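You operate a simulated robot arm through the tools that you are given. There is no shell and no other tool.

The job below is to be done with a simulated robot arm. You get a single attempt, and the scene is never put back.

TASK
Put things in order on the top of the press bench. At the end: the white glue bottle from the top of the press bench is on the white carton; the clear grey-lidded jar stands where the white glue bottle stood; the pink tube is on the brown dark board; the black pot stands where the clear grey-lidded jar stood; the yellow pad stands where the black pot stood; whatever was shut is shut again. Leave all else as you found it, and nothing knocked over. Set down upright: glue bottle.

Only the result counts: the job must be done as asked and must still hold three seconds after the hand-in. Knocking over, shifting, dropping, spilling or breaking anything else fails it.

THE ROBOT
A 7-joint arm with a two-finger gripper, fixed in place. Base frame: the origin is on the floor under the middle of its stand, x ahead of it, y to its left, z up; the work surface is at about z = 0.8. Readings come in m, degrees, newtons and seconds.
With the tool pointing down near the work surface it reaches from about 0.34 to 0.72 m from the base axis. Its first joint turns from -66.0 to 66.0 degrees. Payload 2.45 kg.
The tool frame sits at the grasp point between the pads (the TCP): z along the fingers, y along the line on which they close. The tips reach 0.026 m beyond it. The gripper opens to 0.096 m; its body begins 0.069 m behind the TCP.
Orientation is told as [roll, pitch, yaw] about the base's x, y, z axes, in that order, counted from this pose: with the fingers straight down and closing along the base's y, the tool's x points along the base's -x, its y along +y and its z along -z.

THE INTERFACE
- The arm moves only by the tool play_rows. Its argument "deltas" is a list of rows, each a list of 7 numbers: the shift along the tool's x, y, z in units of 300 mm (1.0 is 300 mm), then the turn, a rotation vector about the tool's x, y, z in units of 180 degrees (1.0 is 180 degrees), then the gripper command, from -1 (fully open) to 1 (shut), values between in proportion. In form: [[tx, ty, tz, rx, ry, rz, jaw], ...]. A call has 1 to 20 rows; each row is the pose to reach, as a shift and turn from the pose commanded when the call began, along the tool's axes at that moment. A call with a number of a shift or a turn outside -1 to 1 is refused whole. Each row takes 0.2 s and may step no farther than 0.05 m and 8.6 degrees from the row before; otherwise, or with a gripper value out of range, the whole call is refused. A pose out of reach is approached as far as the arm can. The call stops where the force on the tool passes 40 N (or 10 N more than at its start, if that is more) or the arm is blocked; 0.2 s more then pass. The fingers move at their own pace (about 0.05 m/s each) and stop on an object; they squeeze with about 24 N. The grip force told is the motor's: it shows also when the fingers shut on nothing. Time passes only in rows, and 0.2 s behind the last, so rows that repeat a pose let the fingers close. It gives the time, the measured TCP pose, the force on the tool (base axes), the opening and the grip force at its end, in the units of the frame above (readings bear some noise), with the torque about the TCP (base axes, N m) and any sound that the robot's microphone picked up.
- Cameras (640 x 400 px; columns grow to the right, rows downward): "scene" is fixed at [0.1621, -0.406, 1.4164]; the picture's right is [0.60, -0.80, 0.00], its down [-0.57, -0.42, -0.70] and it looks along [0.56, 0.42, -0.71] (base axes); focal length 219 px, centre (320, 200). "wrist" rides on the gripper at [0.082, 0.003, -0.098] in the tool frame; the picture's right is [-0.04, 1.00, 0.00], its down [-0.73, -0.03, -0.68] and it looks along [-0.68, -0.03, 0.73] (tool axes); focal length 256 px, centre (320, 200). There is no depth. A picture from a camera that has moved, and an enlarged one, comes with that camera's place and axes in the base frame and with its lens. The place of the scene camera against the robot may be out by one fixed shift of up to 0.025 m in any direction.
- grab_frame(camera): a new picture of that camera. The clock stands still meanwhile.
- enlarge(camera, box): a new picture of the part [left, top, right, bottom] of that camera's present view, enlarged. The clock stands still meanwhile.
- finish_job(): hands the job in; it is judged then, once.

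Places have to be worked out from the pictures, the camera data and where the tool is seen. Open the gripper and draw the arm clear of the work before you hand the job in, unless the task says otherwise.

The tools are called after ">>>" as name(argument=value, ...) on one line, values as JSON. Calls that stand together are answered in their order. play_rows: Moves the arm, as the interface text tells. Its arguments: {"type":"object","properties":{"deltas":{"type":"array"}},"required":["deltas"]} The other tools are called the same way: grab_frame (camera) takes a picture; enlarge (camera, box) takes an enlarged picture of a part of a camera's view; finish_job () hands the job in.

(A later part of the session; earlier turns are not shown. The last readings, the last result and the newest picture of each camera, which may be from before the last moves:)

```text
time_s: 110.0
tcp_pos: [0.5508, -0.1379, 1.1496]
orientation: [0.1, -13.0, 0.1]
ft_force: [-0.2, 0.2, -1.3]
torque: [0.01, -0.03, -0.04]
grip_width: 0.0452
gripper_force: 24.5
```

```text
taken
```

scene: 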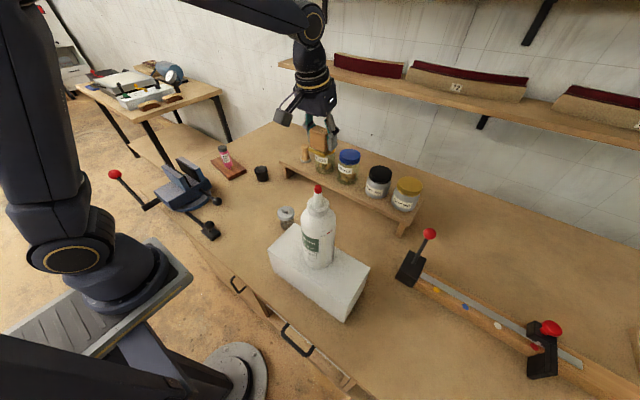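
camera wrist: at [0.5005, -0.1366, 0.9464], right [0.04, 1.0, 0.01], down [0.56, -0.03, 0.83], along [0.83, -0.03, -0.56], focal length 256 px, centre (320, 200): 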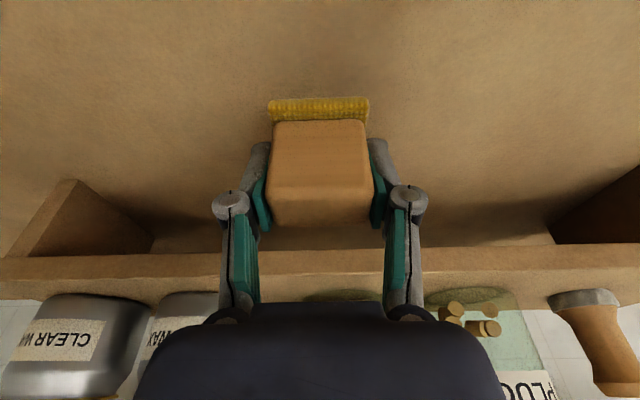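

>>> play_rows(deltas=[[-0.023, 0, -0.1, 0, 0, 0, 1], [-0.046, 0, -0.2, 0, 0, 0, 1], [-0.069, 0, -0.299, 0, 0, 0, 1], [-0.055, -0.05, -0.303, 0, 0, 0, 1], [-0.02, -0.16, -0.31, 0, 0, 0, 1], [0.015, -0.28, -0.318, 0, 0, 0, 1], [0.05, -0.4, -0.326, 0, 0, 0, 1], [0.085, -0.52, -0.334, 0, 0, 0, 1], [0.12, -0.64, -0.342, 0, 0, 0, 1], [0.155, -0.76, -0.35, 0, 0, 0, 1], [0.191, -0.867, -0.359, 0, 0, 0, 1], [0.191, -0.867, -0.359, 0, 0, 0, 1]])

>>> grab_frame(camera="scene")

>>> grab_frame(camera="wrist")

```text
time_s: 112.6
tcp_pos: [0.4674, -0.4008, 1.2416]
orientation: [0.0, -13.0, 0.1]
ft_force: [-0.1, -0.2, -1.2]
torque: [0.02, -0.02, -0.01]
grip_width: 0.0451
gripper_force: 24.0
```

```text
taken
```

scene: 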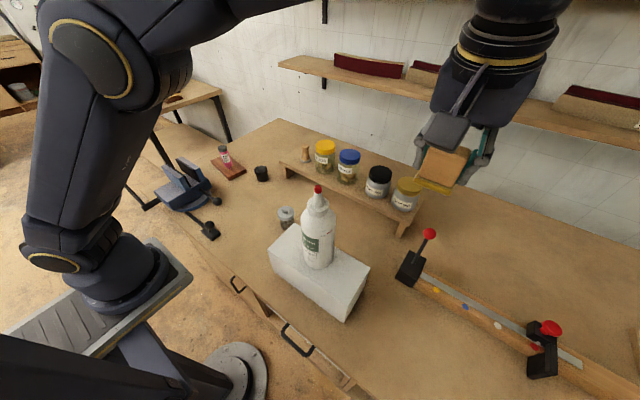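

```text
taken
camera wrist: at [0.3669, -0.3983, 1.3183], right [0.04, 1.0, 0.01], down [0.56, -0.03, 0.83], along [0.83, -0.03, -0.56], focal length 256 px, centre (320, 200)
```

wrist: 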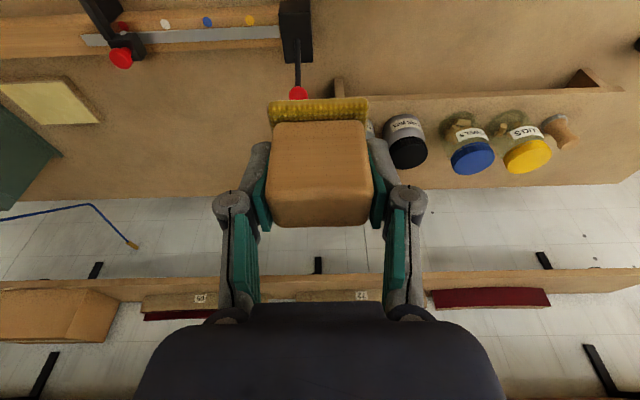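

Now moving over toward the pot's former place, descending to z ≈ 1.05 at (0.42, -0.541).

>>> play_rows(deltas=[[0.02, -0.06, 0.03, 0, 0, 0, 1], [0.06, -0.15, 0.09, 0, 0, 0, 1], [0.105, -0.24, 0.17, 0, 0, 0, 1], [0.15, -0.33, 0.26, 0, 0, 0, 1], [0.2, -0.41, 0.36, 0, 0, 0, 1], [0.25, -0.455, 0.47, 0, 0, 0, 1], [0.298, -0.467, 0.587, 0, 0, 0, 1], [0.298, -0.467, 0.587, 0, 0, 0, 1]])

>>> grab_frame(camera="scene")

>>> grab_frame(camera="wrist")

```text
time_s: 114.4
tcp_pos: [0.4298, -0.5432, 1.05]
orientation: [0.1, -13.0, 0.2]
ft_force: [-0.4, 0.0, -1.0]
torque: [0.02, 0.01, -0.01]
grip_width: 0.0452
gripper_force: 24.2
out of reach, approached as far as the arm can: row 5, 6, 7, 8
```

```text
taken
```

scene: 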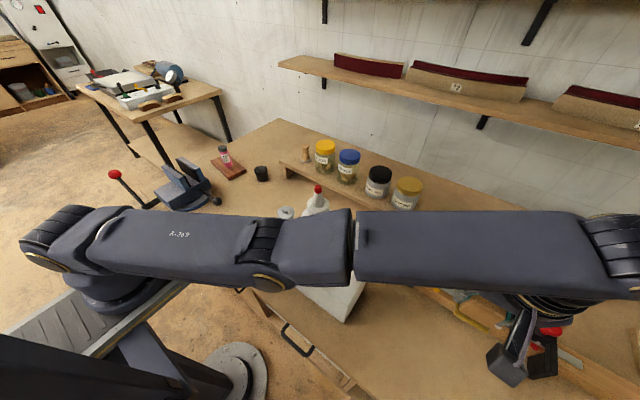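

```text
taken
camera wrist: at [0.3277, -0.5403, 1.1275], right [0.04, 1.0, 0.01], down [0.56, -0.03, 0.83], along [0.83, -0.03, -0.56], focal length 256 px, centre (320, 200)
```

wrist: 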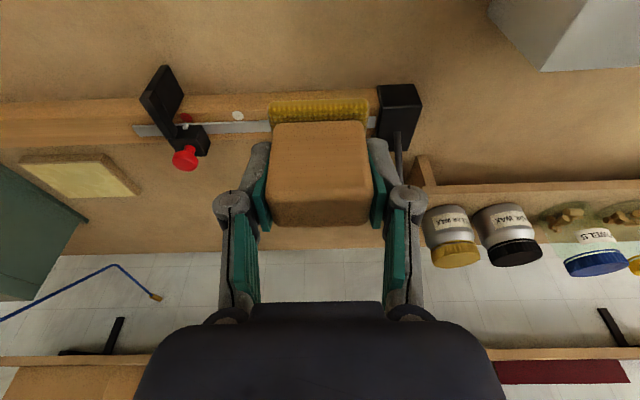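

The arm straightened out here (reach margin too small at yaw 0, azimuth -52°). I retreat inward to bend the elbow again, then I'll use a partly radial yaw (-25°) which needs less reach.

>>> play_rows(deltas=[[0.06, 0.09, -0.014, 0, 0, 0, 1], [0.12, 0.18, -0.028, 0, 0, 0, 1], [0.18, 0.27, -0.042, 0, 0, 0, 1], [0.227, 0.343, -0.053, 0, 0, 0, 1], [0.227, 0.343, -0.053, 0, 0, 0, 1]])

>>> grab_frame(camera="scene")

>>> grab_frame(camera="wrist")

```text
time_s: 115.6
tcp_pos: [0.4252, -0.5353, 1.0868]
orientation: [0.0, -12.9, 0.1]
ft_force: [-0.5, 0.6, -1.4]
torque: [-0.02, 0.0, -0.03]
grip_width: 0.0452
gripper_force: 24.2
out of reach, approached as far as the arm can: row 1, 2, 3, 4, 5
```

```text
taken
```

scene: 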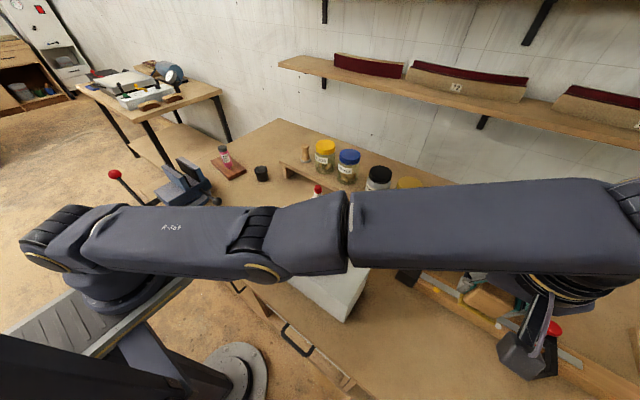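

```text
taken
camera wrist: at [0.3239, -0.5322, 1.1637], right [0.04, 1.0, 0.01], down [0.56, -0.03, 0.83], along [0.83, -0.03, -0.56], focal length 256 px, centre (320, 200)
```

wrist: 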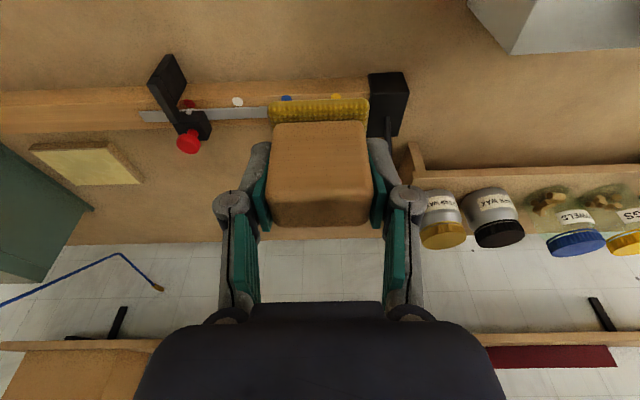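

The arm is held in its straight-elbow posture (a singular pose). I command a moderate inward target and hold it for several rows to let the elbow bend.

>>> play_rows(deltas=[[0.06, 0.09, -0.006, 0, 0, 0, 1], [0.12, 0.18, -0.012, 0, 0, 0, 1], [0.184, 0.267, -0.019, 0, 0, 0, 1], [0.184, 0.267, -0.019, 0, 0, 0, 1], [0.184, 0.267, -0.019, 0, 0, 0, 1], [0.184, 0.267, -0.019, 0, 0, 0, 1], [0.184, 0.267, -0.019, 0, 0, 0, 1], [0.184, 0.267, -0.019, 0, 0, 0, 1], [0.184, 0.267, -0.019, 0, 0, 0, 1], [0.184, 0.267, -0.019, 0, 0, 0, 1]])

>>> grab_frame(camera="scene")

```text
time_s: 117.8
tcp_pos: [0.4222, -0.5292, 1.1089]
orientation: [0.0, -12.9, 0.2]
ft_force: [-0.1, -0.2, -0.6]
torque: [0.02, 0.03, -0.02]
grip_width: 0.0454
gripper_force: 24.0
out of reach, approached as far as the arm can: row 1, 2, 3, 4, 5, 6, 7, 8, 9, 10
```

```text
taken
```

scene: 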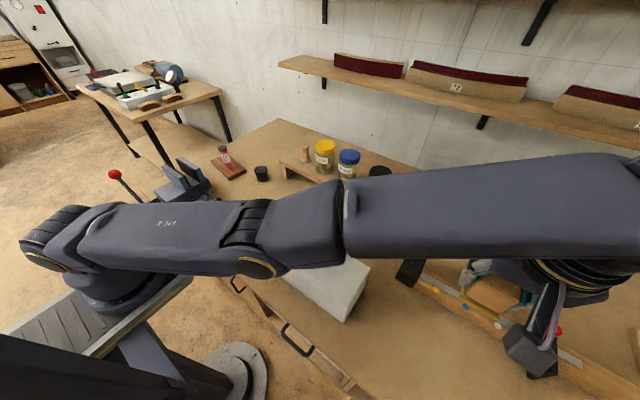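

Still locked straight. Earlier it unlocked at lower height; I lower toward z ≈ 0.93 while pulling inward (the area below is clear).

>>> play_rows(deltas=[[0.04, 0.03, 0.1, 0, 0, 0, 1], [0.08, 0.06, 0.2, 0, 0, 0, 1], [0.12, 0.09, 0.3, 0, 0, 0, 1], [0.16, 0.12, 0.4, 0, 0, 0, 1], [0.22, 0.16, 0.5, 0, 0, 0, 1], [0.271, 0.197, 0.55, 0, 0, 0, 1], [0.271, 0.197, 0.55, 0, 0, 0, 1], [0.271, 0.197, 0.55, 0, 0, 0, 1]])

>>> grab_frame(camera="scene")

>>> grab_frame(camera="wrist")

```text
time_s: 119.6
tcp_pos: [0.4242, -0.5604, 0.9311]
orientation: [0.1, -12.8, 0.2]
ft_force: [-0.8, -0.6, -1.6]
torque: [0.0, 0.01, -0.01]
grip_width: 0.0452
gripper_force: 24.1
out of reach, approached as far as the arm can: row 1, 2, 3, 4, 5, 6, 7, 8
```

```text
taken
```

scene: 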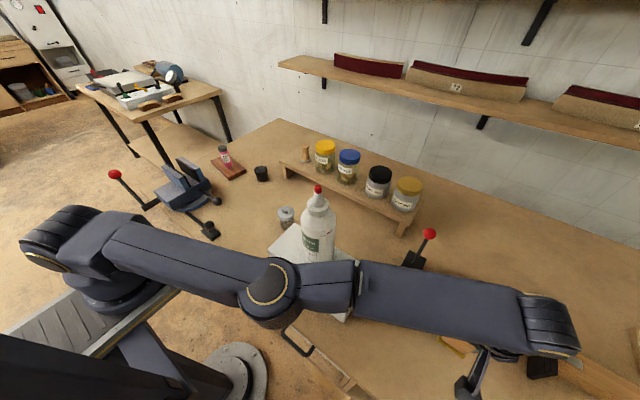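

```text
taken
camera wrist: at [0.3228, -0.5581, 1.0093], right [0.04, 1.0, 0.01], down [0.56, -0.03, 0.83], along [0.83, -0.03, -0.56], focal length 256 px, centre (320, 200)
```

wrist: 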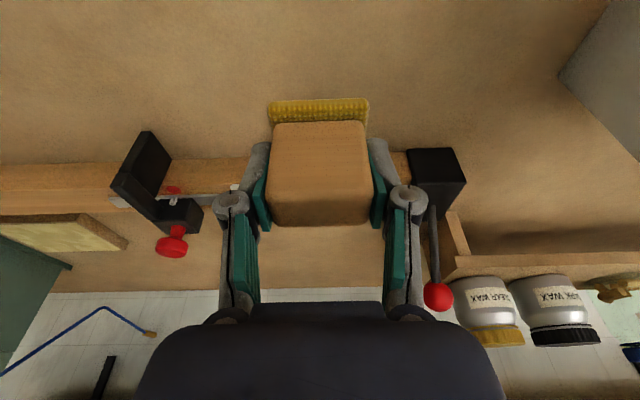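

>>> play_rows(deltas=[[0.053, 0.084, -0.012, 0, 0, 0, 1], [0.107, 0.167, -0.025, 0, 0, 0, 1], [0.16, 0.251, -0.037, 0, 0, 0, 1], [0.16, 0.251, -0.037, 0, 0, 0, 1], [0.16, 0.251, -0.037, 0, 0, 0, 1]])

>>> grab_frame(camera="scene")

```text
time_s: 120.8
tcp_pos: [0.4245, -0.5598, 0.9277]
orientation: [0.0, -12.9, 0.0]
ft_force: [0.4, -1.3, -1.2]
torque: [-0.03, 0.03, 0.04]
grip_width: 0.0455
gripper_force: 24.3
out of reach, approached as far as the arm can: row 1, 2, 3, 4, 5
```

```text
taken
```

scene: 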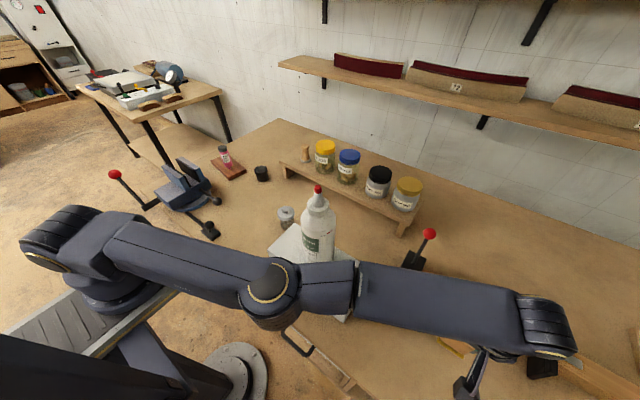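

Still locked. I hold a stronger inward pull for longer (target (0.36, -0.46), clear of the carton).

>>> play_rows(deltas=[[0.07, 0.11, -0.016, 0, 0, 0, 1], [0.14, 0.22, -0.033, 0, 0, 0, 1], [0.213, 0.335, -0.049, 0, 0, 0, 1], [0.213, 0.335, -0.049, 0, 0, 0, 1], [0.213, 0.335, -0.049, 0, 0, 0, 1], [0.213, 0.335, -0.049, 0, 0, 0, 1], [0.213, 0.335, -0.049, 0, 0, 0, 1], [0.213, 0.335, -0.049, 0, 0, 0, 1], [0.213, 0.335, -0.049, 0, 0, 0, 1], [0.213, 0.335, -0.049, 0, 0, 0, 1], [0.213, 0.335, -0.049, 0, 0, 0, 1], [0.213, 0.335, -0.049, 0, 0, 0, 1], [0.213, 0.335, -0.049, 0, 0, 0, 1], [0.213, 0.335, -0.049, 0, 0, 0, 1]])

>>> grab_frame(camera="scene")

```text
time_s: 123.8
tcp_pos: [0.4241, -0.5614, 0.9271]
orientation: [0.0, -12.9, 0.1]
ft_force: [1.1, 0.0, -1.1]
torque: [0.01, 0.01, -0.04]
grip_width: 0.0453
gripper_force: 23.7
out of reach, approached as far as the arm can: row 1, 2, 3, 4, 5, 6, 7, 8, 9, 10, 11, 12, 13, 14
```

```text
taken
```

scene: 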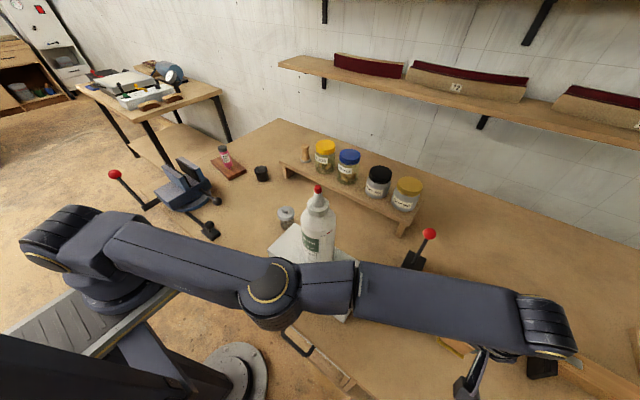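

I try very small inward steps (1–2 mm per row) instead, in case the elbow can only unbend gradually.

>>> play_rows(deltas=[[0.0015, 0.0025, -0.0004, 0, 0, 0, 1], [0.003, 0.005, -0.0008, 0, 0, 0, 1], [0.005, 0.008, -0.0012, 0, 0, 0, 1], [0.007, 0.011, -0.0016, 0, 0, 0, 1], [0.01, 0.016, -0.0023, 0, 0, 0, 1], [0.013, 0.021, -0.003, 0, 0, 0, 1], [0.017, 0.027, -0.004, 0, 0, 0, 1], [0.021, 0.033, -0.005, 0, 0, 0, 1], [0.026, 0.041, -0.006, 0, 0, 0, 1], [0.031, 0.049, -0.007, 0, 0, 0, 1], [0.037, 0.058, -0.0085, 0, 0, 0, 1], [0.043, 0.067, -0.01, 0, 0, 0, 1]])

```text
time_s: 126.4
tcp_pos: [0.424, -0.5603, 0.9202]
orientation: [0.0, -12.9, 0.1]
ft_force: [-0.4, -0.3, -1.6]
torque: [0.0, 0.0, 0.03]
grip_width: 0.0452
gripper_force: 23.8
out of reach, approached as far as the arm can: row 1, 2, 3, 4, 5, 6, 7, 8, 9, 10, 11, 12
```

Analysis of the locked poses shows the arm is fully straight, and that the tilt gives less reach at yaw 0 than I assumed; radial yaw is needed anyway. I turn the hand to yaw -48.6 about the vertical here (as when it unlocked before).

>>> play_rows(deltas=[[0, 0, 0, 0.0087, 0, 0.0376, 1], [0, 0, 0, 0.0174, 0, 0.0751, 1], [0, 0, 0, 0.0261, 0, 0.1127, 1], [0, 0, 0, 0.0347, 0, 0.1503, 1], [0, 0, 0, 0.0434, 0, 0.1879, 1], [0, 0, 0, 0.0521, 0, 0.2254, 1], [0, 0, 0, 0.0608, 0, 0.263, 1], [0, 0, 0, 0.0608, 0, 0.263, 1]])

>>> grab_frame(camera="scene")

>>> grab_frame(camera="wrist")

```text
time_s: 128.2
tcp_pos: [0.4143, -0.5951, 0.9187]
orientation: [0.0, -13.0, -48.6]
ft_force: [0.2, 0.6, -0.7]
torque: [0.02, 0.0, 0.03]
grip_width: 0.0451
gripper_force: 24.3
out of reach, approached as far as the arm can: row 1, 2, 3, 4, 5, 6, 7, 8
```

```text
taken
```

scene: 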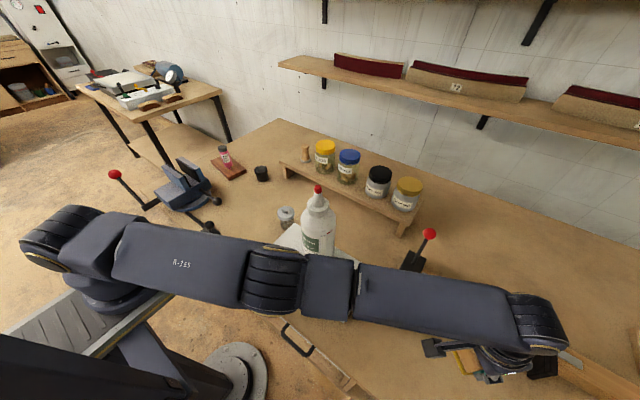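

```text
taken
camera wrist: at [0.3482, -0.5173, 0.9963], right [0.78, 0.63, 0.01], down [0.35, -0.44, 0.83], along [0.53, -0.64, -0.56], focal length 256 px, centre (320, 200)
```

wrist: 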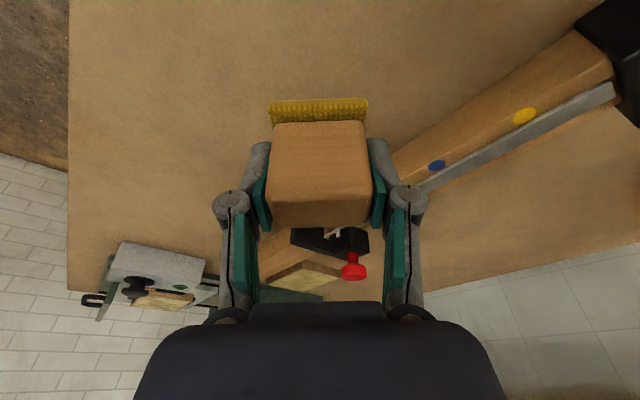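

The straight reach in this orientation is r = 0.725, so the target at r = 0.708 is inside it, and the elbow is now rolled the right way. I pull inward to bend it.

>>> play_rows(deltas=[[0.096, 0.056, -0.032, 0, 0, 0, 1], [0.192, 0.112, -0.063, 0, 0, 0, 1], [0.288, 0.168, -0.095, 0, 0, 0, 1], [0.384, 0.224, -0.126, 0, 0, 0, 1], [0.384, 0.224, -0.126, 0, 0, 0, 1], [0.384, 0.224, -0.126, 0, 0, 0, 1]])

>>> grab_frame(camera="scene")

>>> grab_frame(camera="wrist")

```text
time_s: 129.6
tcp_pos: [0.4134, -0.5958, 0.9235]
orientation: [0.0, -13.0, -48.5]
ft_force: [0.8, 0.0, -1.2]
torque: [-0.01, 0.02, 0.0]
grip_width: 0.0452
gripper_force: 24.3
out of reach, approached as far as the arm can: row 1, 2, 3, 4, 5, 6
```

```text
taken
```

scene: 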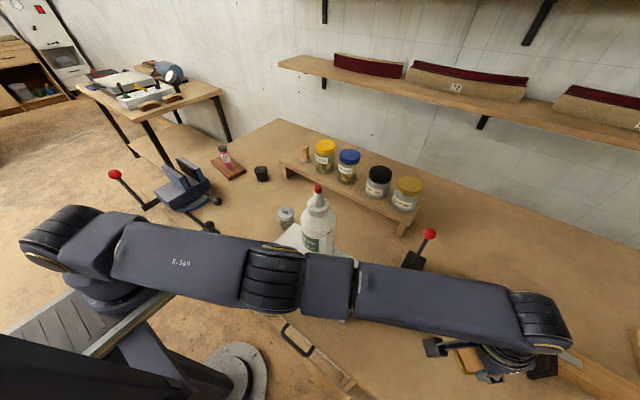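

```text
taken
camera wrist: at [0.348, -0.5173, 1.0018], right [0.77, 0.63, 0.01], down [0.35, -0.44, 0.83], along [0.53, -0.64, -0.56], focal length 256 px, centre (320, 200)
```

wrist: 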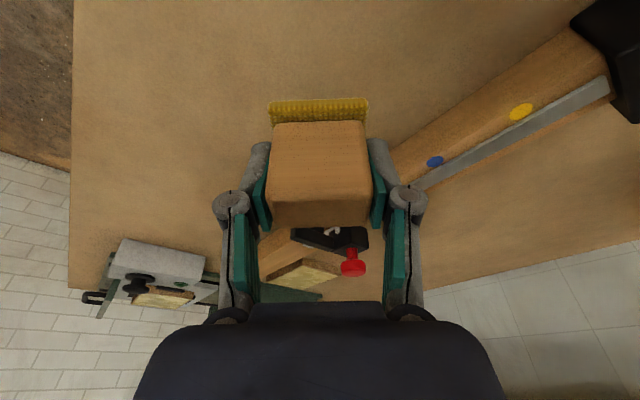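

No motion at all, so the inward direction is blocked in this arm configuration. I test a purely tangential move (same radius, turning toward azimuth -50°, slightly up) to see whether that frees it.

>>> play_rows(deltas=[[-0.012, 0.073, -0.031, 0, 0, 0, 1], [-0.024, 0.147, -0.063, 0, 0, 0, 1], [-0.037, 0.221, -0.094, 0, 0, 0, 1], [-0.037, 0.221, -0.094, 0, 0, 0, 1]])

>>> grab_frame(camera="scene")

```text
time_s: 130.6
tcp_pos: [0.4115, -0.5941, 0.9572]
orientation: [0.0, -13.0, -48.5]
ft_force: [-0.5, -0.3, -0.9]
torque: [0.01, 0.0, 0.01]
grip_width: 0.0453
gripper_force: 23.7
out of reach, approached as far as the arm can: row 1, 2, 3, 4
```

```text
taken
```

scene: 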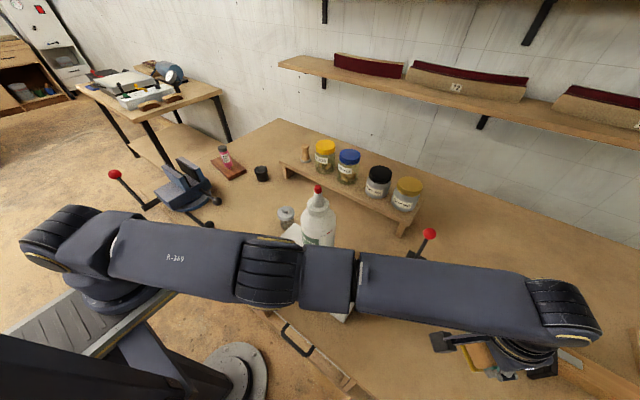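

Azimuth doesn't move either, only height responds. I try the exact kind of command that freed it before: a purely radial pull (tool-x direction), in 3 cm increments.

>>> play_rows(deltas=[[0.0975, 0, -0.0225, 0, 0, 0, 1], [0.195, 0, -0.045, 0, 0, 0, 1], [0.2925, 0, -0.0675, 0, 0, 0, 1], [0.39, 0, -0.09, 0, 0, 0, 1], [0.487, 0, -0.1125, 0, 0, 0, 1], [0.487, 0, -0.1125, 0, 0, 0, 1]])

>>> grab_frame(camera="scene")

```text
time_s: 132.0
tcp_pos: [0.4115, -0.5937, 0.957]
orientation: [-0.1, -12.9, -48.5]
ft_force: [-0.1, 0.4, -1.9]
torque: [-0.02, 0.01, -0.02]
grip_width: 0.0451
gripper_force: 23.9
out of reach, approached as far as the arm can: row 1, 2, 3, 4, 5, 6
```

```text
taken
```

scene: 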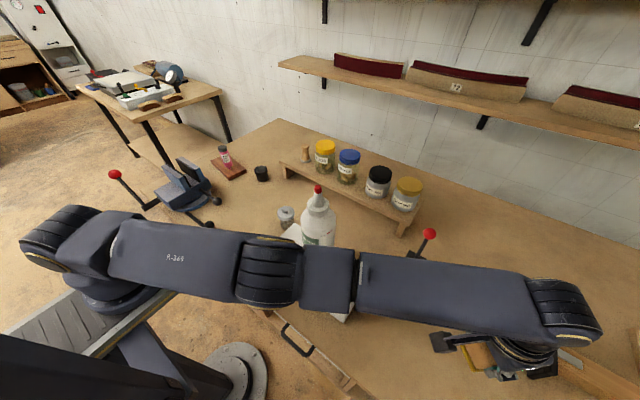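

I need to understand which joint is limiting. I'll look closely at the arm's base and posture in the scene view.

>>> enlarge(camera="scene", box=[0, 190, 320, 400])

>>> enlarge(camera="scene", box=[220, 200, 620, 400])

```text
1.90 times, centred on (160, 295) of scene
camera zoom: at [0.1621, -0.406, 1.4164], right [0.6, -0.8, 0.0], down [-0.57, -0.42, -0.7], along [0.56, 0.42, -0.71], focal length 418 px, centre (625, 19)
```

zoom: 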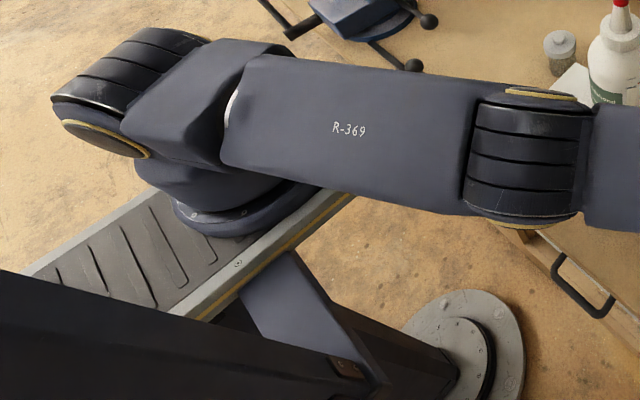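

```text
1.60 times, centred on (420, 300) of scene
camera zoom: at [0.1621, -0.406, 1.4164], right [0.6, -0.8, 0.0], down [-0.57, -0.42, -0.7], along [0.56, 0.42, -0.71], focal length 351 px, centre (160, 40)
```

zoom: 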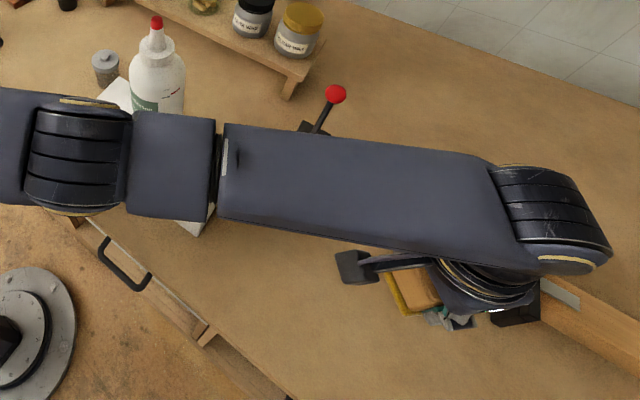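

The kink in the images suggests the elbow has gone slightly past straight (wrong side) and sits at its stop. To flip it back I'd first push outward and downward, which should draw the elbow up through straight; the space there is clear.

>>> play_rows(deltas=[[-0.052, -0.008, 0.05, 0, 0, 0, 1], [-0.104, -0.016, 0.1, 0, 0, 0, 1], [-0.156, -0.023, 0.15, 0, 0, 0, 1], [-0.156, -0.023, 0.207, 0, 0, 0, 1], [-0.156, -0.023, 0.207, 0, 0, 0, 1], [-0.156, -0.023, 0.207, 0, 0, 0, 1]])

>>> grab_frame(camera="scene")

```text
time_s: 133.4
tcp_pos: [0.4216, -0.5923, 0.9056]
orientation: [0.0, -13.0, -48.5]
ft_force: [0.5, -0.2, -0.5]
torque: [-0.04, 0.02, 0.01]
grip_width: 0.0452
gripper_force: 23.7
out of reach, approached as far as the arm can: row 1, 2, 3, 4, 5, 6
```

```text
taken
```

scene: 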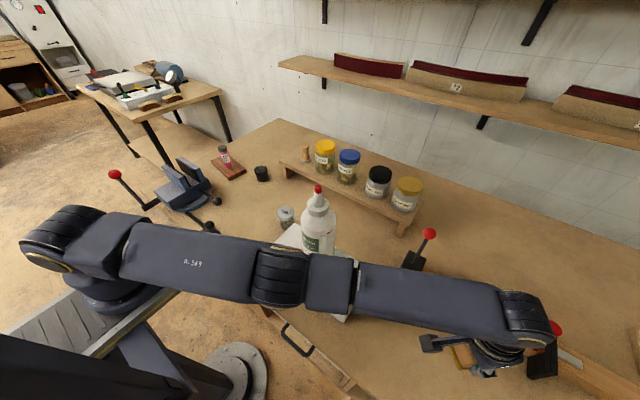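

The reach increased a little and the azimuth moved, so it's near straight. Now I pull inward with a slight downward component.

>>> play_rows(deltas=[[0.04, 0.02, 0.05, 0, 0, 0, 1], [0.13, 0.055, 0.055, 0, 0, 0, 1], [0.23, 0.1, 0.057, 0, 0, 0, 1], [0.338, 0.145, 0.059, 0, 0, 0, 1], [0.338, 0.145, 0.059, 0, 0, 0, 1], [0.338, 0.145, 0.059, 0, 0, 0, 1]])

>>> grab_frame(camera="scene")

```text
time_s: 134.8
tcp_pos: [0.3921, -0.4916, 0.8669]
orientation: [0.2, -13.0, -48.3]
ft_force: [0.4, -0.5, -0.2]
torque: [0.01, 0.03, -0.02]
grip_width: 0.0449
gripper_force: 24.3
```

```text
taken
```

scene: 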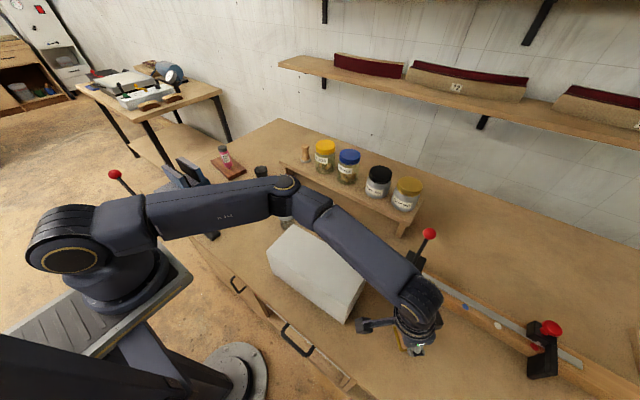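

The elbow bent again, but I don't clearly see the glue bottle behind the arm. I check that at once.

>>> enlarge(camera="scene", box=[230, 160, 400, 340])

>>> grab_frame(camera="wrist")

```text
2.22 times, centred on (315, 250) of scene
camera zoom: at [0.1621, -0.406, 1.4164], right [0.6, -0.8, 0.0], down [-0.57, -0.42, -0.7], along [0.56, 0.42, -0.71], focal length 487 px, centre (331, 89)
```

zoom: 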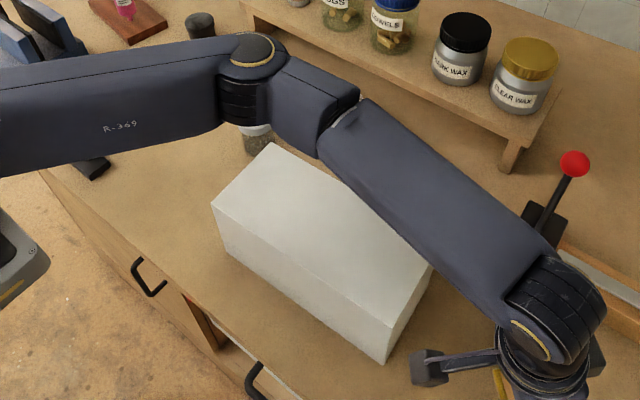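

```text
taken
camera wrist: at [0.3281, -0.414, 0.9443], right [0.77, 0.63, 0.01], down [0.35, -0.44, 0.83], along [0.53, -0.64, -0.56], focal length 256 px, centre (320, 200)
```

wrist: 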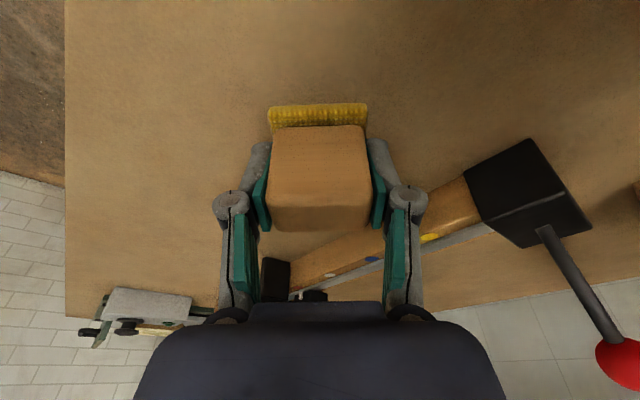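

The forearm swept sideways when it unlocked and the glue bottle is no longer standing on the carton; it has probably been pushed to the far side, hidden behind the forearm. I must recover that. First, with the pad in hand and the target close by, I place the pad gently (moving outward 8 cm), since that also moves the elbow back.

>>> play_rows(deltas=[[-0.04, 0.008, 0.009, 0, 0, 0, 1], [-0.085, 0.017, 0.02, 0, 0, 0, 1], [-0.13, 0.026, 0.03, 0, 0, 0, 1], [-0.175, 0.035, 0.041, 0, 0, 0, 1], [-0.22, 0.044, 0.051, 0, 0, 0, 1], [-0.258, 0.051, 0.06, 0, 0, 0, 1], [-0.258, 0.051, 0.06, 0, 0, 0, 1]])

>>> grab_frame(camera="scene")

>>> grab_frame(camera="wrist")

```text
time_s: 136.4
tcp_pos: [0.4563, -0.5402, 0.8685]
orientation: [0.0, -12.9, -48.5]
ft_force: [-0.6, 0.0, -1.5]
torque: [-0.02, 0.02, -0.02]
grip_width: 0.0453
gripper_force: 23.7
```

```text
taken
```

scene: 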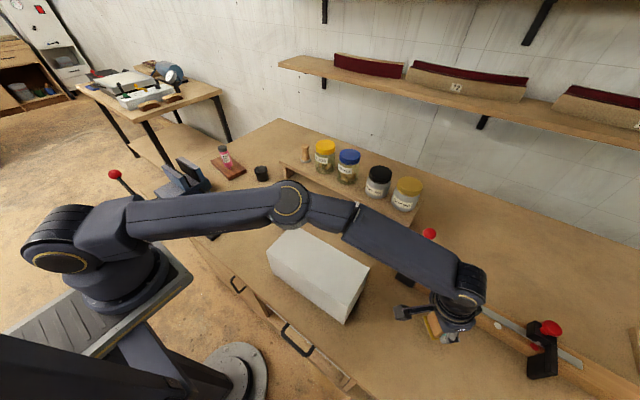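

```text
taken
camera wrist: at [0.3918, -0.4633, 0.9455], right [0.77, 0.63, 0.01], down [0.35, -0.44, 0.83], along [0.53, -0.64, -0.56], focal length 256 px, centre (320, 200)
```

wrist: 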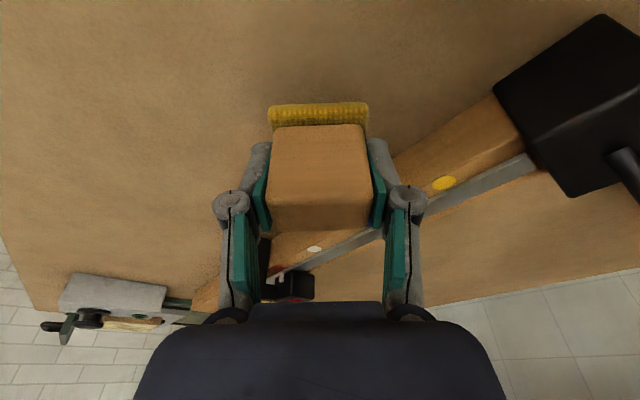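

Over the target (0.456, -0.540). Lowering the pad.

>>> play_rows(deltas=[[0.005, 0, 0.0216, 0, 0, 0, 1], [0.01, 0, 0.0433, 0, 0, 0, 1], [0.015, 0, 0.0649, 0, 0, 0, 1], [0.0187, 0, 0.081, 0, 0, 0, 1], [0.0206, 0, 0.0893, 0, 0, 0, 1], [0.0206, 0, 0.0893, 0, 0, 0, 1]])

```text
time_s: 137.8
tcp_pos: [0.4557, -0.542, 0.8411]
orientation: [0.0, -13.1, -48.5]
ft_force: [0.4, 0.3, -1.2]
torque: [-0.02, -0.01, 0.01]
grip_width: 0.0453
gripper_force: 24.4
```

>>> play_rows(deltas=[[0.0008, 0, 0.0033, 0, 0, 0, 1], [0.0015, 0, 0.0065, 0, 0, 0, 1], [0.0023, 0, 0.0098, 0, 0, 0, 1], [0.0023, 0, 0.0098, 0, 0, 0, 1]])

```text
time_s: 138.8
tcp_pos: [0.4552, -0.5432, 0.839]
orientation: [0.0, -13.0, -48.5]
ft_force: [0.0, 0.5, -0.5]
torque: [-0.04, 0.02, 0.0]
grip_width: 0.0452
gripper_force: 24.0
```

>>> play_rows(deltas=[[0.0008, 0, 0.0033, 0, 0, 0, 1], [0.0012, 0, 0.005, 0, 0, 0, 1], [0.0012, 0, 0.005, 0, 0, 0, 1]])

```text
time_s: 139.6
tcp_pos: [0.4555, -0.5434, 0.8389]
orientation: [-0.1, -13.1, -48.5]
ft_force: [-4.8, 3.7, 10.6]
torque: [0.3, 0.29, 0.04]
grip_width: 0.0452
gripper_force: 24.5
```

Contact at about 10 N. Easing slightly and opening.

>>> play_rows(deltas=[[-0.0003, 0, -0.0015, 0, 0, 0, 1], [-0.0003, 0, -0.0015, 0, 0, 0, 0], [-0.0003, 0, -0.0015, 0, 0, 0, -0.2], [-0.0003, 0, -0.0015, 0, 0, 0, -0.45], [-0.0003, 0, -0.0015, 0, 0, 0, -0.45]])

>>> grab_frame(camera="wrist")

>>> grab_frame(camera="scene")

```text
time_s: 140.8
tcp_pos: [0.4563, -0.5436, 0.8374]
orientation: [0.0, -13.0, -48.4]
ft_force: [-0.5, -0.5, 0.0]
torque: [0.0, -0.02, -0.03]
grip_width: 0.0695
gripper_force: 0.0
```

```text
taken
camera wrist: at [0.3914, -0.4645, 0.9145], right [0.77, 0.63, 0.01], down [0.35, -0.44, 0.83], along [0.53, -0.64, -0.56], focal length 256 px, centre (320, 200)
```

wrist: 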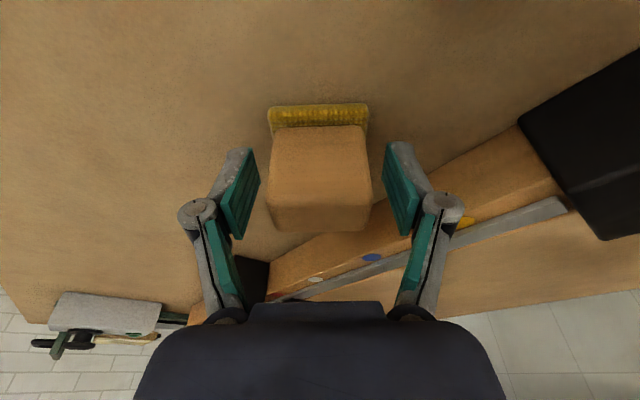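

```text
taken
```

scene: 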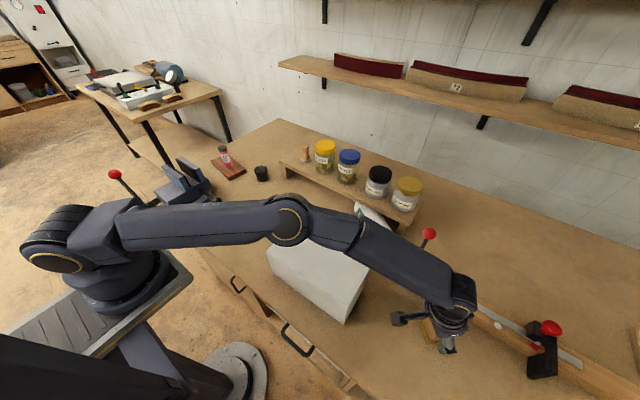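

The bottle lies near the riser's front. I enlarge to see its pose and check everything around it.

>>> enlarge(camera="scene", box=[320, 150, 450, 260])

>>> enlarge(camera="scene", box=[200, 120, 330, 250])

```text
3.64 times, centred on (385, 205) of scene
camera zoom: at [0.1621, -0.406, 1.4164], right [0.6, -0.8, 0.0], down [-0.57, -0.42, -0.7], along [0.56, 0.42, -0.71], focal length 797 px, centre (84, 182)
```

zoom: 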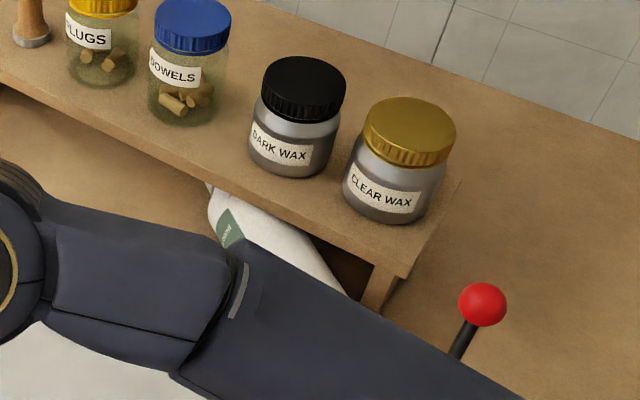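

```text
3.08 times, centred on (265, 185) of scene
camera zoom: at [0.1621, -0.406, 1.4164], right [0.6, -0.8, 0.0], down [-0.57, -0.42, -0.7], along [0.56, 0.42, -0.71], focal length 675 px, centre (489, 246)
```

zoom: 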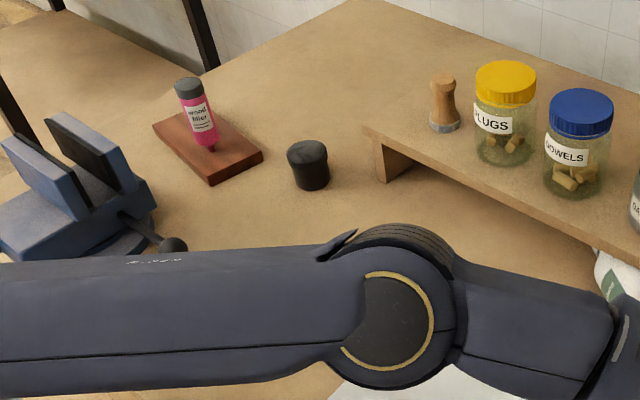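

The bottle lies along the riser's front edge, apparently unbroken, with nothing else knocked. I withdraw from the pad straight back along the tool axis first.

>>> play_rows(deltas=[[0, 0, -0.05, 0, 0, 0, -0.45], [0, 0, -0.11, 0, 0, 0, -0.45], [0, 0, -0.18, 0, 0, 0, -0.45], [0, 0, -0.26, 0, 0, 0, -0.6], [0, 0, -0.34, 0, 0, 0, -1], [0, 0, -0.42, 0, 0, 0, -1], [0, 0, -0.5, 0, 0, 0, -1]])

>>> grab_frame(camera="scene")

>>> grab_frame(camera="wrist")

```text
time_s: 142.4
tcp_pos: [0.4354, -0.5177, 0.9801]
orientation: [-0.1, -13.0, -48.5]
ft_force: [0.4, 0.3, -0.7]
torque: [0.01, 0.01, 0.0]
grip_width: 0.0961
gripper_force: 0.1
```

```text
taken
```

scene: 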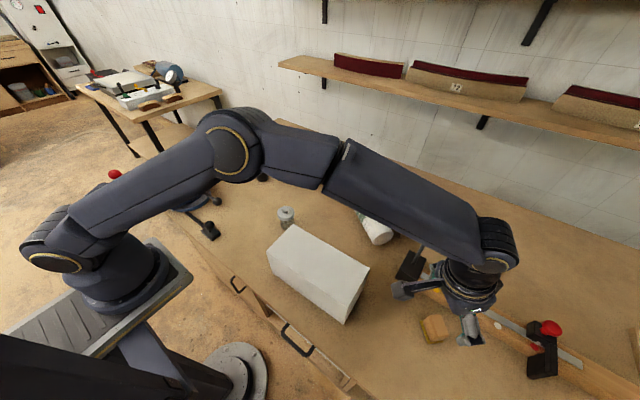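

```text
taken
camera wrist: at [0.3708, -0.4402, 1.0582], right [0.77, 0.63, 0.01], down [0.35, -0.44, 0.83], along [0.53, -0.64, -0.56], focal length 256 px, centre (320, 200)
```

wrist: 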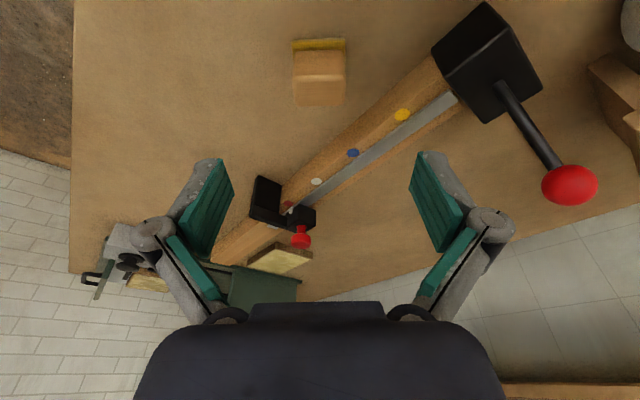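

The elbow is up again, the pad stands in place, and the jar still stands. I enlarge to see the bottle.

>>> enlarge(camera="scene", box=[320, 170, 440, 270])

>>> enlarge(camera="scene", box=[260, 180, 380, 290])

```text
4.00 times, centred on (380, 220) of scene
camera zoom: at [0.1621, -0.406, 1.4164], right [0.6, -0.8, 0.0], down [-0.57, -0.42, -0.7], along [0.56, 0.42, -0.71], focal length 877 px, centre (80, 120)
```

zoom: 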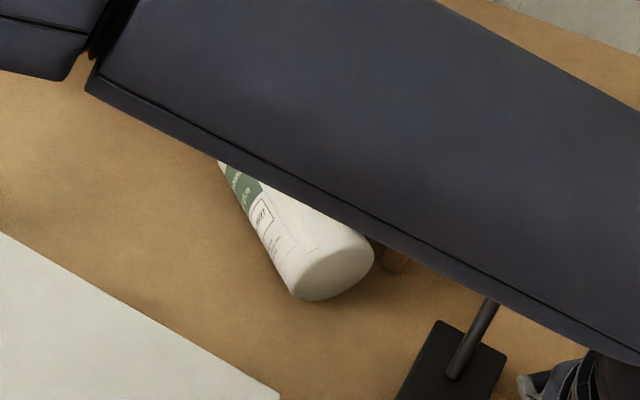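

```text
3.64 times, centred on (320, 235) of scene
camera zoom: at [0.1621, -0.406, 1.4164], right [0.6, -0.8, 0.0], down [-0.57, -0.42, -0.7], along [0.56, 0.42, -0.71], focal length 797 px, centre (320, 73)
```

zoom: 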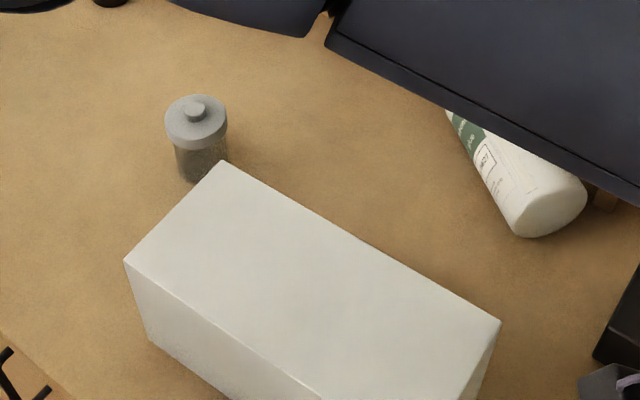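

The bottle's base end faces this way, near (0.616, -0.335), and its tip points toward +y near the riser's front edge. I raise and retract the hand, un-tilt it and bring it to yaw 0, so I can look at the bottle closely.

>>> play_rows(deltas=[[0.042, 0.025, -0.105, 0, 0, 0, -1], [0.084, 0.05, -0.21, 0, 0, 0, -1], [0.125, 0.076, -0.316, 0, 0, 0, -1], [0.167, 0.1, -0.42, 0, 0, 0, -1], [0.209, 0.127, -0.527, 0, 0, 0, -1], [0.209, 0.127, -0.527, 0, 0.036, 0, -1], [0.209, 0.127, -0.527, 0, 0.0722, 0, -1], [0.209, 0.127, -0.527, 0, 0.0722, 0, -1]])

>>> grab_frame(camera="scene")

```text
time_s: 144.2
tcp_pos: [0.3997, -0.4188, 1.1232]
orientation: [0.0, 0.2, -48.5]
ft_force: [0.3, 0.3, 0.3]
torque: [0.0, -0.02, 0.01]
grip_width: 0.0962
gripper_force: 0.1
```

```text
taken
```

scene: 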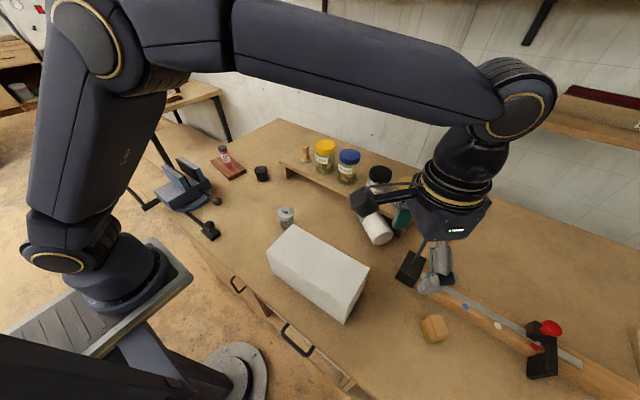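

>>> play_rows(deltas=[[0.036, 0.045, 0, 0, 0, -0.0385, -1], [0.072, 0.089, 0, 0, 0, -0.077, -1], [0.108, 0.134, 0, 0, 0, -0.1155, -1], [0.145, 0.179, 0, 0, 0, -0.154, -1], [0.181, 0.224, 0, 0, 0, -0.1925, -1], [0.217, 0.268, 0, 0, 0, -0.231, -1], [0.253, 0.313, 0, 0, 0, -0.2694, -1], [0.253, 0.313, 0, 0, 0, -0.2694, -1]])

>>> grab_frame(camera="wrist")

>>> enlarge(camera="wrist", box=[220, 60, 440, 220])

>>> grab_frame(camera="scene")

```text
time_s: 146.0
tcp_pos: [0.4205, -0.2997, 1.1218]
orientation: [0.0, 0.0, 0.0]
ft_force: [-0.7, -0.9, 0.4]
torque: [-0.01, 0.02, 0.0]
grip_width: 0.096
gripper_force: 0.1
```

```text
taken
camera wrist: at [0.3392, -0.298, 1.2213], right [0.04, 1.0, 0.0], down [0.73, -0.03, 0.68], along [0.68, -0.03, -0.73], focal length 256 px, centre (320, 200)
```

wrist: 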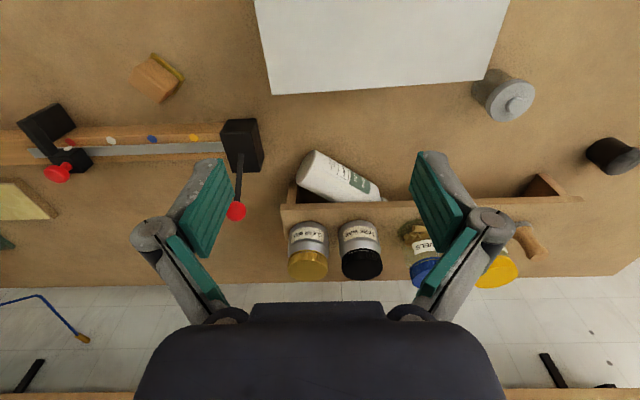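

```text
2.50 times, centred on (330, 140) of wrist
camera zoom: at [0.3392, -0.298, 1.2213], right [0.04, 1.0, 0.0], down [0.73, -0.03, 0.68], along [0.68, -0.03, -0.73], focal length 640 px, centre (295, 350)
```

zoom: 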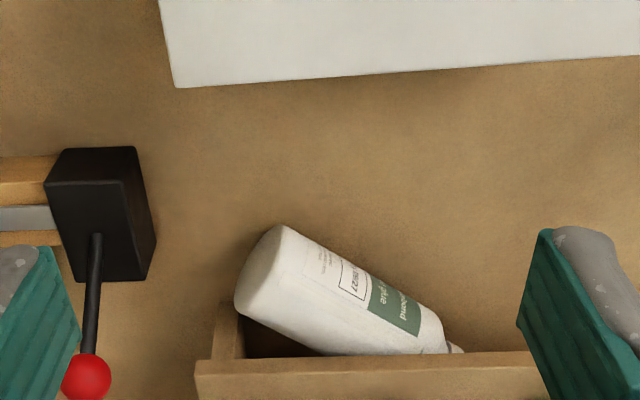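

```text
taken
```

scene: 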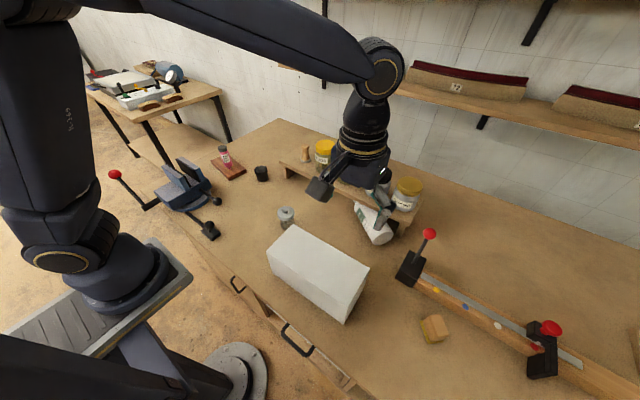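

The bottle is whole, lying with its base at (0.616, -0.335), axis direction (0.48, 0.87), its neck just under the riser's front edge. It's too close to the riser to straddle, so I'll roll its base end inward by lightly dragging on its top with the closed fingertips. First I turn to the radial yaw (-26°) and approach.

>>> play_rows(deltas=[[-0.083, 0.033, 0.083, 0, 0, 0.0361, 0], [-0.166, 0.066, 0.166, 0, 0, 0.0722, 1], [-0.25, 0.1, 0.25, 0, 0, 0.1083, 1], [-0.333, 0.133, 0.333, 0, 0, 0.1444, 1], [-0.333, 0.133, 0.333, 0, 0, 0.1444, 1]])

>>> grab_frame(camera="scene")

>>> grab_frame(camera="wrist")

```text
time_s: 147.2
tcp_pos: [0.5187, -0.261, 1.0243]
orientation: [0.0, 0.0, -26.0]
ft_force: [0.0, 0.1, 0.4]
torque: [0.0, 0.0, 0.0]
grip_width: 0.0
gripper_force: 13.1
```

```text
taken
```

scene: 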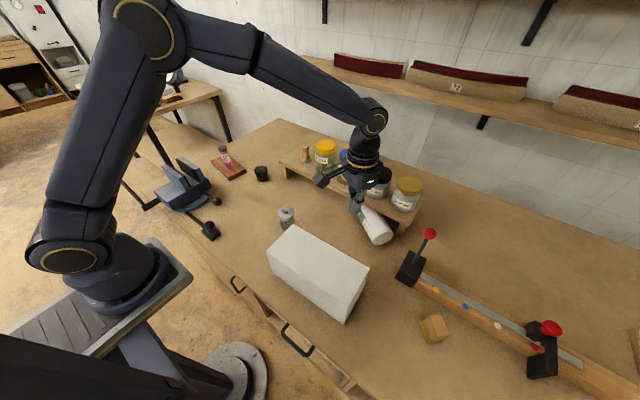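

```text
taken
camera wrist: at [0.4475, -0.2231, 1.1227], right [0.48, 0.88, 0.0], down [0.65, -0.35, 0.68], along [0.6, -0.32, -0.73], focal length 256 px, centre (320, 200)
```

wrist: 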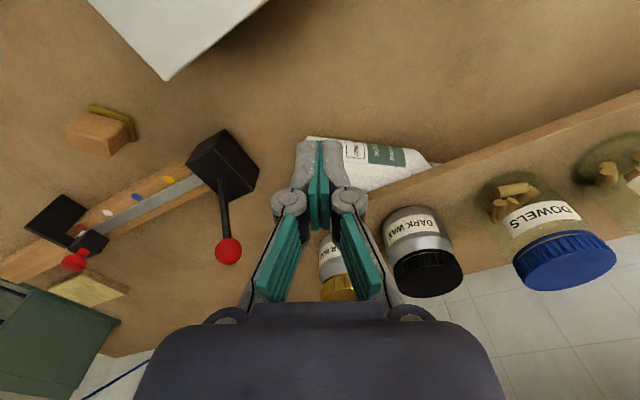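

Good posture. Tilting 15° outward and moving to just inside the bottle at z ≈ 0.95.

>>> play_rows(deltas=[[-0.055, 0.027, 0.08, 0, -0.028, 0, 1], [-0.11, 0.053, 0.165, 0, -0.056, 0, 1], [-0.165, 0.08, 0.247, 0, -0.0833, 0, 1], [-0.165, 0.08, 0.247, 0, -0.0833, 0, 1]])

>>> grab_frame(camera="wrist")

>>> enlarge(camera="scene", box=[310, 130, 450, 260])

```text
time_s: 148.2
tcp_pos: [0.5717, -0.2654, 0.9505]
orientation: [-0.1, -15.1, -26.0]
ft_force: [0.3, -0.4, 0.1]
torque: [0.02, 0.01, 0.0]
grip_width: 0.0
gripper_force: 24.3
```

```text
taken
camera wrist: at [0.4799, -0.2173, 1.024], right [0.47, 0.88, 0.01], down [0.47, -0.26, 0.85], along [0.75, -0.4, -0.53], focal length 256 px, centre (320, 200)
```

wrist: 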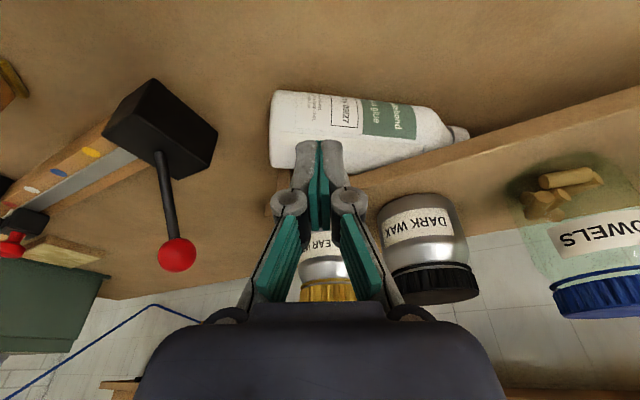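

```text
3.08 times, centred on (380, 195) of scene
camera zoom: at [0.1621, -0.406, 1.4164], right [0.6, -0.8, 0.0], down [-0.57, -0.42, -0.7], along [0.56, 0.42, -0.71], focal length 675 px, centre (135, 215)
```

zoom: 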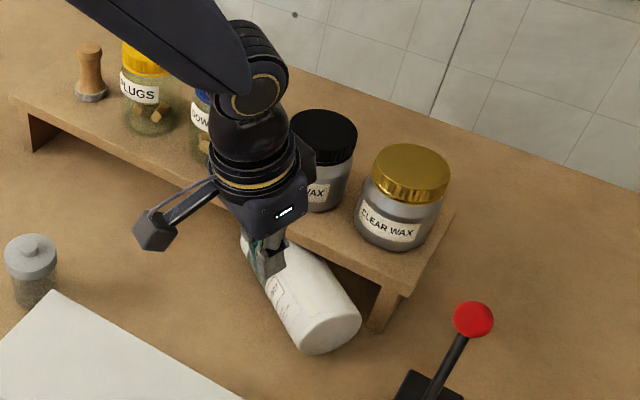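

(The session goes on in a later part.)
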